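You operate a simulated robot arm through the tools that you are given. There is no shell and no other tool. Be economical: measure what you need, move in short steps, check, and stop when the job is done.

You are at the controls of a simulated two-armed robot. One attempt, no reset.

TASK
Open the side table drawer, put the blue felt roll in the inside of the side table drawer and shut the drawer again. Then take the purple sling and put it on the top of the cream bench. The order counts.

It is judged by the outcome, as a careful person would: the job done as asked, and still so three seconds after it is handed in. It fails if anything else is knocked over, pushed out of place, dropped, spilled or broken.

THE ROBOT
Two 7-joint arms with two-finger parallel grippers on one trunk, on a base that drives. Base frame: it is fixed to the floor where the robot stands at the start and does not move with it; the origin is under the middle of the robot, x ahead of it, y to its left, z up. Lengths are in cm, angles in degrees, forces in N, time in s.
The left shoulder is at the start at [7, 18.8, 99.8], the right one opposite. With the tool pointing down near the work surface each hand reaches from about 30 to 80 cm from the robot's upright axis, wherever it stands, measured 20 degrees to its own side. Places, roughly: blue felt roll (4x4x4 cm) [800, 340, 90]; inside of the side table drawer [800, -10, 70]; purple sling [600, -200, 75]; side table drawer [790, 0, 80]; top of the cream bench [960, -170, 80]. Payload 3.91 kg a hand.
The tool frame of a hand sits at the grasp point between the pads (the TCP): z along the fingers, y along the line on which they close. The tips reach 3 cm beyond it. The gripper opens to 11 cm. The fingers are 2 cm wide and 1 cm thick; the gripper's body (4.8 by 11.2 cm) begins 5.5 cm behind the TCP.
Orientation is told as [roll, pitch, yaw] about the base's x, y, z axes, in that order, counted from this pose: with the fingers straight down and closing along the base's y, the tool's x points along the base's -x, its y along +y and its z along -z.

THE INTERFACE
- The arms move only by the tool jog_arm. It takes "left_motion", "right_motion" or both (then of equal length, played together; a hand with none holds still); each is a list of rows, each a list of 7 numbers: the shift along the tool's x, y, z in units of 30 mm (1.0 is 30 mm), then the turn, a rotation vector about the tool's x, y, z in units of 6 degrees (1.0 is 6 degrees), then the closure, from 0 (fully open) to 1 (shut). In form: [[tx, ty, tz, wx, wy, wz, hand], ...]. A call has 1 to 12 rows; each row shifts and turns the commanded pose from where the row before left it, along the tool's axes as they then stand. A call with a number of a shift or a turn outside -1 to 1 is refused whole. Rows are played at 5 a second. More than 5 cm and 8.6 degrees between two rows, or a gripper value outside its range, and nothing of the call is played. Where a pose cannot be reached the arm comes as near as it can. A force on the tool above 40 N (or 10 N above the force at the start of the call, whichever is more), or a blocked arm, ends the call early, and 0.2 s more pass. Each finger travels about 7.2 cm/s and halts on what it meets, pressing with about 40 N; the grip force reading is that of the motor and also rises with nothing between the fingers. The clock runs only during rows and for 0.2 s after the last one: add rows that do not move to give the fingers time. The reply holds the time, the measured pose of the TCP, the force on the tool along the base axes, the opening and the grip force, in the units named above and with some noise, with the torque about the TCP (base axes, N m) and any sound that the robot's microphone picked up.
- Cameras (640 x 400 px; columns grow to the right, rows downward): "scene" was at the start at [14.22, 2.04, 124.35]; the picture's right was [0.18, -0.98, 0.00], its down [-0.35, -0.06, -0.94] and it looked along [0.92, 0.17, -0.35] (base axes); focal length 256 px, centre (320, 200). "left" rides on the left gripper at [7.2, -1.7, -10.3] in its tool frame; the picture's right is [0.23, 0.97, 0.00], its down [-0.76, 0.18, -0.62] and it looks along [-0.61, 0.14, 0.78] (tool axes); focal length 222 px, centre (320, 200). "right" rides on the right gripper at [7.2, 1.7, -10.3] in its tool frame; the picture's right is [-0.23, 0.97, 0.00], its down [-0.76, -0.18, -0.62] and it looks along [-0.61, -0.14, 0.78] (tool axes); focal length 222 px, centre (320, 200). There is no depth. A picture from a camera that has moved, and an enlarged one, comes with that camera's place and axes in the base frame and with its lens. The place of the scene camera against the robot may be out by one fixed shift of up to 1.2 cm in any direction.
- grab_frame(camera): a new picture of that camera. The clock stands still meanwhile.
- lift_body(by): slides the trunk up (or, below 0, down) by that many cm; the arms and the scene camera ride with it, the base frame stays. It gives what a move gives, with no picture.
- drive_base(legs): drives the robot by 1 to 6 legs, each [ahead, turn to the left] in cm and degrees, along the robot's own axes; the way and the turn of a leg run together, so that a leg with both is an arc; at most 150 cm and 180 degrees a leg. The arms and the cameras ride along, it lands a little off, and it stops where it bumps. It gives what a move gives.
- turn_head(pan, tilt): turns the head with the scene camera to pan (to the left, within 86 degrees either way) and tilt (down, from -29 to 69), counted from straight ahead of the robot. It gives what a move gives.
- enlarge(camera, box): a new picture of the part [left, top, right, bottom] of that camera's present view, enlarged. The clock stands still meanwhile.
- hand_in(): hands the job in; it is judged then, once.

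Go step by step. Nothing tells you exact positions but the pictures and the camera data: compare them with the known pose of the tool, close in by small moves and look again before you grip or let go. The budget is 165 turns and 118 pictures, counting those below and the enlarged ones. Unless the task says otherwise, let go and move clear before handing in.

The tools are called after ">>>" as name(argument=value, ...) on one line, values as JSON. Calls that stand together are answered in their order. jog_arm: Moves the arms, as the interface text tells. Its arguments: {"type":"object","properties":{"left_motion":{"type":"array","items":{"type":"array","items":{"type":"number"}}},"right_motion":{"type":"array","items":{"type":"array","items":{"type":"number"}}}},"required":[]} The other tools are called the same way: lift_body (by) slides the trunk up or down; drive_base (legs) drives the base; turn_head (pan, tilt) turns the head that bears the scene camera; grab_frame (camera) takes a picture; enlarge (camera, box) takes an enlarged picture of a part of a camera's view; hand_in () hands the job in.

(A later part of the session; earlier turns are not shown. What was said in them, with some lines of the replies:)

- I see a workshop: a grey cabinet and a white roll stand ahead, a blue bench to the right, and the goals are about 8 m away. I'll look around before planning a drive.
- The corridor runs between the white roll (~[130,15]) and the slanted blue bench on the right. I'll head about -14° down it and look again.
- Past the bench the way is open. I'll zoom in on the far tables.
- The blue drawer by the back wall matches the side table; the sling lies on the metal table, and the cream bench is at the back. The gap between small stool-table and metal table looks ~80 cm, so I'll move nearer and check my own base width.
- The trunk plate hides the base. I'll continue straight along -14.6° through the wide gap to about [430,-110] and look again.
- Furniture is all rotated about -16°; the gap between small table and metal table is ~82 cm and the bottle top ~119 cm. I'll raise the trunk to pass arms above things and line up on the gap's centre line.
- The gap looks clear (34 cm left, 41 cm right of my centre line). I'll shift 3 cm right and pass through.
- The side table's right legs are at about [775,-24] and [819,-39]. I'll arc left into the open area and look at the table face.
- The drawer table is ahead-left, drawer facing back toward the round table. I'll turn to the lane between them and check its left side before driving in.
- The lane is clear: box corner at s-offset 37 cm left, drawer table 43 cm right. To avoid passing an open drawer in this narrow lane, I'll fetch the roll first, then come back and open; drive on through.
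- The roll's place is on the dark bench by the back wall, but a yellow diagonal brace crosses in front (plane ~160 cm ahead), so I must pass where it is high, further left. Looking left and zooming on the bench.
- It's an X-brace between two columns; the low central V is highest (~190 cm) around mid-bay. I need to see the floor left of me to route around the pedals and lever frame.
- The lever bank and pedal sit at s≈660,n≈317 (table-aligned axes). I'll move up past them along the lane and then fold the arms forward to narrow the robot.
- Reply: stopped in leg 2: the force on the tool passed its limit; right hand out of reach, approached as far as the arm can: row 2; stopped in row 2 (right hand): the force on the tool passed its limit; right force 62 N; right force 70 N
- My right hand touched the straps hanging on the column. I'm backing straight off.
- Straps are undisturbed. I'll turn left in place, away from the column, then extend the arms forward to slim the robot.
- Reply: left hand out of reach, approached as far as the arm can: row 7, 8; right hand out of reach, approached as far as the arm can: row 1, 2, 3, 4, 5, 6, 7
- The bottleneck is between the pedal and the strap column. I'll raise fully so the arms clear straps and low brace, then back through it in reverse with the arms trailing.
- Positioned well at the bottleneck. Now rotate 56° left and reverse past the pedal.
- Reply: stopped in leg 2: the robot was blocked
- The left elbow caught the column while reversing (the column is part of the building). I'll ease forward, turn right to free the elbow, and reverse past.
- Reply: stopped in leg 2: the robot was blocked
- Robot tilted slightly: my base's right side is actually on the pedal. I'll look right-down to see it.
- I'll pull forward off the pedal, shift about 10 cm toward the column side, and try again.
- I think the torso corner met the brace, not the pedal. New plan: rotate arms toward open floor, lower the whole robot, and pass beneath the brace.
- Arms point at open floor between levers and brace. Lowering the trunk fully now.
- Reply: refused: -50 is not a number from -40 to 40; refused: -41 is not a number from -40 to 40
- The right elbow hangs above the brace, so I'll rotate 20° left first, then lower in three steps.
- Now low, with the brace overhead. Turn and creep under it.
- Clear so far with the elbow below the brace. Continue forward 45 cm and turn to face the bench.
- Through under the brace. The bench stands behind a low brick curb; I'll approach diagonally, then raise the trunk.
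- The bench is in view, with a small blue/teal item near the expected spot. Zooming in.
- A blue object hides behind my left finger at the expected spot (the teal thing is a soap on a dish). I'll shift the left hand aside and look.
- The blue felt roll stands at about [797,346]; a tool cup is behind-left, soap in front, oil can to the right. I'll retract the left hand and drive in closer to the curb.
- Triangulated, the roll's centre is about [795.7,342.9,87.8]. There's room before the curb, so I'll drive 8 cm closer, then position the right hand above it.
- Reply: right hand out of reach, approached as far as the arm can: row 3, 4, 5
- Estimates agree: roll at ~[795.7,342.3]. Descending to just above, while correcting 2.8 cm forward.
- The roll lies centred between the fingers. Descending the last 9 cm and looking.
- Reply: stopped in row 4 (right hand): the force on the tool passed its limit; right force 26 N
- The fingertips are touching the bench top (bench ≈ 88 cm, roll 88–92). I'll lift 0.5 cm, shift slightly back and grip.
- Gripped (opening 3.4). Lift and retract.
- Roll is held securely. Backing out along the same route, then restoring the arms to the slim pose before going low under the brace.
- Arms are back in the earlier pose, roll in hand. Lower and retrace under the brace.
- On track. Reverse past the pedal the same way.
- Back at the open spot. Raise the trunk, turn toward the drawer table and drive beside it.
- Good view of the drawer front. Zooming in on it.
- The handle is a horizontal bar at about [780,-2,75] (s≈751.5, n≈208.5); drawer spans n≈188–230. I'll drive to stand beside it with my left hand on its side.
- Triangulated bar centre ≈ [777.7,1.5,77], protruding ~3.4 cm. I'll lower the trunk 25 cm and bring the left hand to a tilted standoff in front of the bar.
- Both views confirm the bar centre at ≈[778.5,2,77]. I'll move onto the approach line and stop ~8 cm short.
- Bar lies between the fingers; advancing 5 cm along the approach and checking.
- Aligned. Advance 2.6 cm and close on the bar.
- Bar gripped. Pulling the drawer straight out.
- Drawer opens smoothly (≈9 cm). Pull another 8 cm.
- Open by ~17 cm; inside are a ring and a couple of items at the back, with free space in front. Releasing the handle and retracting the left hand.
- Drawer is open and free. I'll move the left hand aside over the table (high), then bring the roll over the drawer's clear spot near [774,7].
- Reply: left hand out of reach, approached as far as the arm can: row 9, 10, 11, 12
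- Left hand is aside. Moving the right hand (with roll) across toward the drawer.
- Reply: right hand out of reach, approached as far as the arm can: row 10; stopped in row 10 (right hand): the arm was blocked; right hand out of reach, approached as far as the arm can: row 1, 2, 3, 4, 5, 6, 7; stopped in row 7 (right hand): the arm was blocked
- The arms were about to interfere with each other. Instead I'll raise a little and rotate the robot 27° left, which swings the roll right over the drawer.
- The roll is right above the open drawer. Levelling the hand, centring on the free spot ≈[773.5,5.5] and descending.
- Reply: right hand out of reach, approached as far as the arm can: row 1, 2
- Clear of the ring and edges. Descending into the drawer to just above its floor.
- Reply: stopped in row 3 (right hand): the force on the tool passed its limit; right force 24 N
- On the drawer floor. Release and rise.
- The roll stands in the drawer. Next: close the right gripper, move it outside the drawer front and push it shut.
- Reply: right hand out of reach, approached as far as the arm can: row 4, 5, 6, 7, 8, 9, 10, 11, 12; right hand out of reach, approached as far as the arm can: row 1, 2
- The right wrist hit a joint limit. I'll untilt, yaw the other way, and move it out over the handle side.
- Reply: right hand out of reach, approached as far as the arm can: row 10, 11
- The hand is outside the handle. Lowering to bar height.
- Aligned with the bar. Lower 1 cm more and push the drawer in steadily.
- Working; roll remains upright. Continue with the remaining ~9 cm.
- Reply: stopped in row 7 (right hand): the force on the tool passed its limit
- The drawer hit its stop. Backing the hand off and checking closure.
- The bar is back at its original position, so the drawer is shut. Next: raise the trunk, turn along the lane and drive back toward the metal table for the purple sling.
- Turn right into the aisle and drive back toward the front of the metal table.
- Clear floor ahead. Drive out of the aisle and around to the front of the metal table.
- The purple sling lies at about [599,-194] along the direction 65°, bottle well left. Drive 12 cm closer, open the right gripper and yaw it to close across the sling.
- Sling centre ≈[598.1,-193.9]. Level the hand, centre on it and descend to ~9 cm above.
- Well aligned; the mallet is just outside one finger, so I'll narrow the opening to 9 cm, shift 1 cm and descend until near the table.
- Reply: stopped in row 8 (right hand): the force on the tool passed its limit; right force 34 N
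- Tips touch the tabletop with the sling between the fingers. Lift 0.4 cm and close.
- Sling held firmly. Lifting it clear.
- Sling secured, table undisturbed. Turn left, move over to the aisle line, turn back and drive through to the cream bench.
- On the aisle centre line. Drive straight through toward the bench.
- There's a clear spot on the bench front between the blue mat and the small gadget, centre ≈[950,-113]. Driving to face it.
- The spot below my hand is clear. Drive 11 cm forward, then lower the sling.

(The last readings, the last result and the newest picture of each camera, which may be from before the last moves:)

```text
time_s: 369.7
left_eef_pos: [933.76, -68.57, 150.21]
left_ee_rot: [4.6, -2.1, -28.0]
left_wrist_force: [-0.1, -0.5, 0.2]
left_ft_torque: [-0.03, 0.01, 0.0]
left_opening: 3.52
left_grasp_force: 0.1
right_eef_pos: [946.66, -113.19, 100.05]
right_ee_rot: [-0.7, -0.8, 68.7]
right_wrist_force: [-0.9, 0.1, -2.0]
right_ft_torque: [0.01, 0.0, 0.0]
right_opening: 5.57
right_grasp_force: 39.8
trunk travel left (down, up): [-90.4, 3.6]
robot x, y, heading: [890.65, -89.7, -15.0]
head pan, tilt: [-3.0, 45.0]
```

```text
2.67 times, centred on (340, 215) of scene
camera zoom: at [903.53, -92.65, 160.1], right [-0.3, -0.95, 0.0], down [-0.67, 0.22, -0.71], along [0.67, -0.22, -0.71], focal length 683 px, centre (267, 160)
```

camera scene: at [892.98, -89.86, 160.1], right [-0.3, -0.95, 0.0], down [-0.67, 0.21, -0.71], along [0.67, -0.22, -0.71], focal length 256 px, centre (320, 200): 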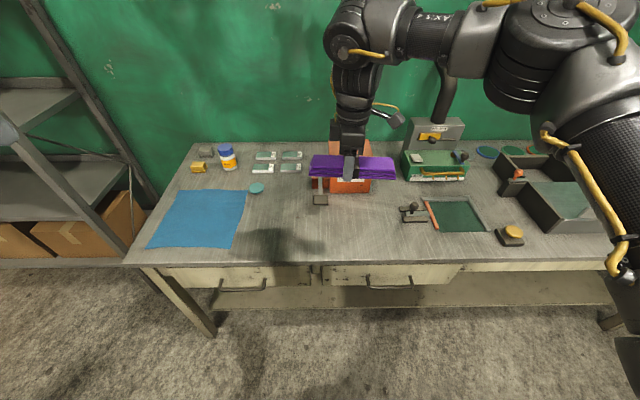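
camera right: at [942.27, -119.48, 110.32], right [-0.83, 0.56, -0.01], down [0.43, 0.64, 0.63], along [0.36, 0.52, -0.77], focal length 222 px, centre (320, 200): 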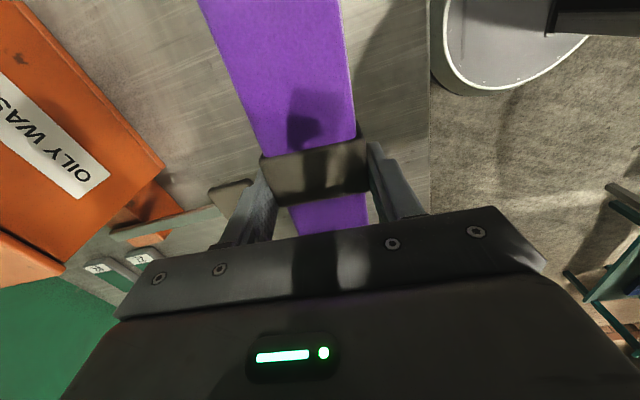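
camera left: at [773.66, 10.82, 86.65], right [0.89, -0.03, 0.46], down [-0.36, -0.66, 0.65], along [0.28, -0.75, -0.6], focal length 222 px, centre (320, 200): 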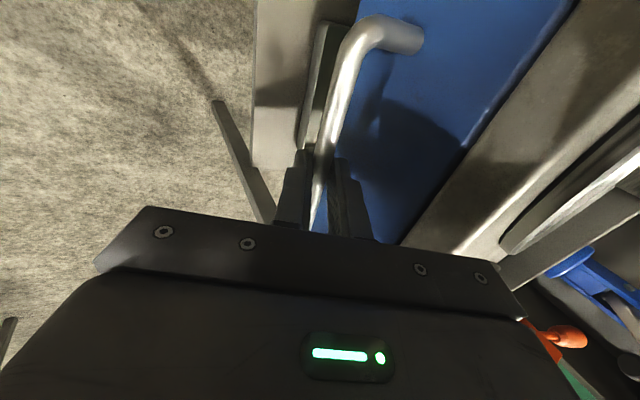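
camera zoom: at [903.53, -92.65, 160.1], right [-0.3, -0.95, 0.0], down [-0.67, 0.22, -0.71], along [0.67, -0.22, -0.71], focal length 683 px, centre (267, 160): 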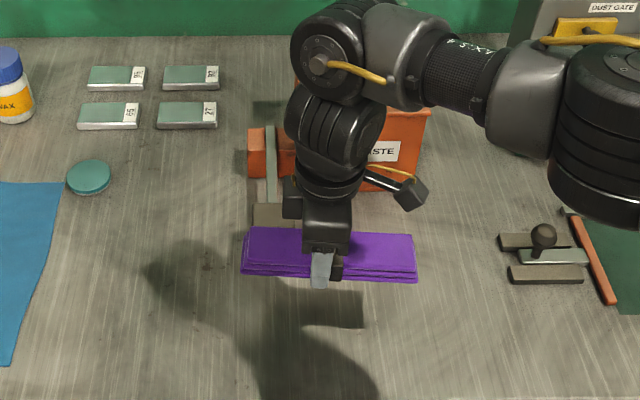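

Spot is clear: brush ~12 cm behind, edge ~12 cm in front. Lowering to contact.

>>> jog_arm(right_motion=[[0, 0, 0.8, 0, 0, 0, 0.7], [0, 0, 0.7, 0, 0, 0, 0.7], [0, 0, 0.4, 0, 0, 0, 0.7], [0, 0, 0.25, 0, 0, 0, 0.7], [0, 0, 0.25, 0, 0, 0, 0.7], [0, 0, 0.2, 0, 0, 0, 0.7], [0, 0, 0.2, 0, 0, 0, 0.7], [0, 0, 0.2, 0, 0, 0, 0.7], [0, 0, 0.2, 0, 0, 0, 0.7], [0, 0, 0.2, 0, 0, 0, 0.7], [0, 0, 0, 0, 0, 0, 0.7]])

>>> enlarge(camera="scene", box=[240, 170, 440, 295])

```text
time_s: 372.1
left_eef_pos: [933.9, -68.47, 150.07]
left_ee_rot: [4.6, -2.2, -28.0]
left_wrist_force: [0.0, -0.4, -0.4]
left_ft_torque: [0.02, 0.01, -0.04]
left_opening: 3.51
left_grasp_force: 0.2
right_eef_pos: [946.89, -113.17, 89.71]
right_ee_rot: [-0.5, -0.8, 68.6]
right_wrist_force: [-0.3, -0.1, -2.2]
right_ft_torque: [0.04, 0.02, 0.01]
right_opening: 5.56
right_grasp_force: 40.5
trunk travel left (down, up): [-90.4, 3.6]
robot x, y, heading: [890.73, -89.25, -14.9]
head pan, tilt: [-3.0, 45.0]
```

```text
3.20 times, centred on (340, 232) of scene
camera zoom: at [903.56, -92.69, 160.1], right [-0.3, -0.95, 0.0], down [-0.67, 0.22, -0.71], along [0.67, -0.22, -0.71], focal length 819 px, centre (256, 96)
```

zoom: 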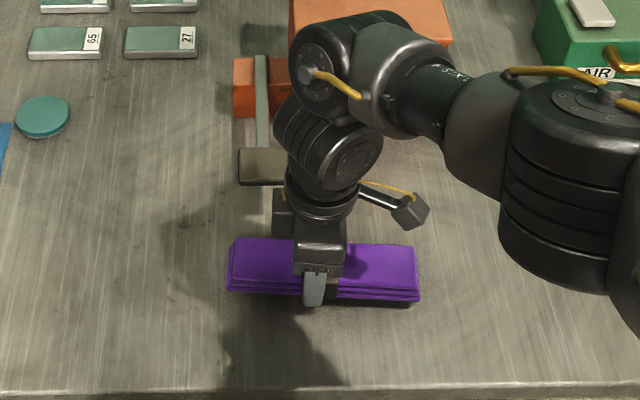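

>>> jog_arm(right_motion=[[0, 0, 0.2, 0, 0, 0, 0.7], [0, 0, 0.15, 0, 0, 0, 0.7], [0, 0, 0.15, 0, 0, 0, 0.7], [0, 0, 0.15, 0, 0, 0, 0.7], [0, 0, 0.15, 0, 0, 0, 0.7], [0, 0, 0.15, 0, 0, 0, 0.7], [0, 0, 0.15, 0, 0, 0, 0.7], [0, 0, 0.15, 0, 0, 0, 0.7], [0, 0, 0, 0, 0, 0, 0.7]])

```text
time_s: 373.4
left_eef_pos: [933.47, -68.4, 150.32]
left_ee_rot: [4.7, -2.2, -28.0]
left_wrist_force: [0.4, 0.0, -0.3]
left_ft_torque: [0.01, 0.04, -0.02]
left_opening: 3.52
left_grasp_force: 0.0
right_eef_pos: [946.9, -113.09, 88.11]
right_ee_rot: [-0.9, -0.6, 68.9]
right_wrist_force: [-12.9, 2.0, 27.7]
right_ft_torque: [-0.19, 1.52, -0.51]
right_opening: 5.56
right_grasp_force: 39.5
trunk travel left (down, up): [-90.4, 3.6]
robot x, y, heading: [890.63, -89.44, -14.8]
head pan, tilt: [-3.0, 45.0]
stopped in row 6 (right hand): the force on the tool passed its limit (the readings are from after the stop); the commanded pose is now the measured one
```

Contact with the bench top. Release gently and rise.

>>> jog_arm(right_motion=[[0, 0, -0.08, 0, 0, 0, 0.7], [0, 0, 0, 0, 0, 0, 0.4], [0, 0, 0, 0, 0, 0, 0.2], [0, 0, 0, 0, 0, 0, 0.2], [0, 0, 0, 0, 0, 0, 0.2], [0, 0, -0.3, 0, 0, 0, 0.2], [0, 0, -0.8, 0, 0, 0, 0.2], [0, 0, -0.97, 0, 0, 0, 0.2], [0, 0, -0.97, 0, 0, 0, 0.2], [0, 0, -0.97, 0, 0, 0, 0.2], [0, 0, -0.97, 0, 0, 0, 0.2], [0, 0, -0.97, 0, 0, 0, 0.2]])

>>> jog_arm(right_motion=[[0, 0, -0.97, 0, 0, 0, 0.2], [0, 0, -0.97, 0, 0, 0, 0.2], [0, 0, -0.97, 0, 0, 0, 0.2], [0, 0, -0.97, 0, 0, 0, 0.2], [0, 0, -0.97, 0, 0, 0, 0.2], [0, 0, -0.9, 0, 0, 0, 0.2]])

>>> drive_base(legs=[[-25, 0]])

>>> grab_frame(camera="scene")

```text
time_s: 376.0
left_eef_pos: [933.8, -68.4, 150.21]
left_ee_rot: [4.5, -2.3, -28.0]
left_wrist_force: [0.3, 1.0, -0.7]
left_ft_torque: [-0.03, 0.01, -0.05]
left_opening: 3.54
left_grasp_force: 0.1
right_eef_pos: [946.71, -113.12, 105.77]
right_ee_rot: [-1.0, -0.7, 68.7]
right_wrist_force: [-0.2, -0.1, 0.7]
right_ft_torque: [0.0, -0.03, 0.0]
right_opening: 8.79
right_grasp_force: 0.1
trunk travel left (down, up): [-90.4, 3.6]
robot x, y, heading: [891.28, -89.05, -14.4]
head pan, tilt: [-3.0, 45.0]
```

```text
time_s: 377.4
left_eef_pos: [933.78, -68.42, 150.28]
left_ee_rot: [4.5, -2.2, -28.0]
left_wrist_force: [0.2, 0.0, 0.0]
left_ft_torque: [0.02, -0.03, 0.02]
left_opening: 3.55
left_grasp_force: 0.2
right_eef_pos: [946.47, -113.3, 123.12]
right_ee_rot: [-0.9, -0.8, 68.7]
right_wrist_force: [0.2, -0.2, 0.0]
right_ft_torque: [0.03, -0.01, -0.01]
right_opening: 8.83
right_grasp_force: 0.1
trunk travel left (down, up): [-90.4, 3.6]
robot x, y, heading: [891.09, -89.17, -14.9]
head pan, tilt: [-3.0, 45.0]
```

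```text
time_s: 379.2
left_eef_pos: [910.1, -62.14, 150.05]
left_ee_rot: [4.4, -2.0, -27.8]
left_wrist_force: [0.7, -0.5, -0.7]
left_ft_torque: [-0.01, 0.03, -0.01]
left_opening: 3.54
left_grasp_force: 0.0
right_eef_pos: [923.07, -107.01, 122.8]
right_ee_rot: [-0.8, -0.6, 68.9]
right_wrist_force: [0.0, 0.3, -0.7]
right_ft_torque: [-0.02, 0.03, 0.01]
right_opening: 8.8
right_grasp_force: 0.1
trunk travel left (down, up): [-90.4, 3.6]
robot x, y, heading: [867.16, -82.64, -14.7]
head pan, tilt: [-3.0, 45.0]
```

```text
16 pictures are left
camera scene: at [879.96, -86.48, 160.06], right [-0.3, -0.95, 0.0], down [-0.68, 0.21, -0.7], along [0.67, -0.21, -0.71], focal length 256 px, centre (320, 200)
```

scene: 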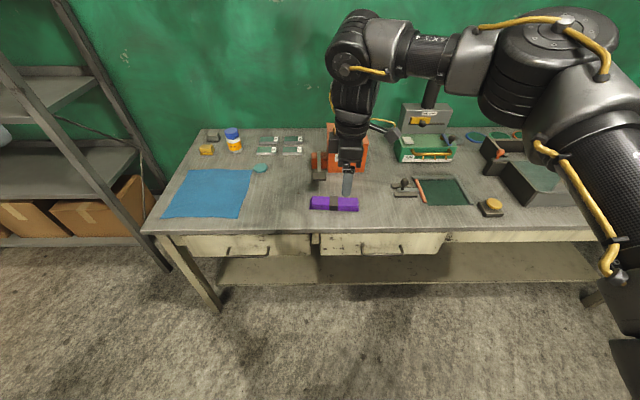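

The sling rests on the bench top with nothing around it disturbed. The drawer looked shut when I passed it again on the way here, so I'm handing in.

>>> hand_in()

```text
The job is handed in.
```

The blue felt roll is in the side table drawer and the drawer is shut. The purple sling is on top of the cream bench, near the front edge between the blue mat and the brush. I fetched the roll before opening the drawer, because an open drawer would have blocked the narrow lane beside it.

Some contact happened on the way: my right hand pressed against the straps hanging on the yellow column, and the robot was blocked twice near the pedal and yellow brace. The straps looked unmoved afterwards, and nothing looked displaced in any later picture, though I couldn't get a close view of the pedal.
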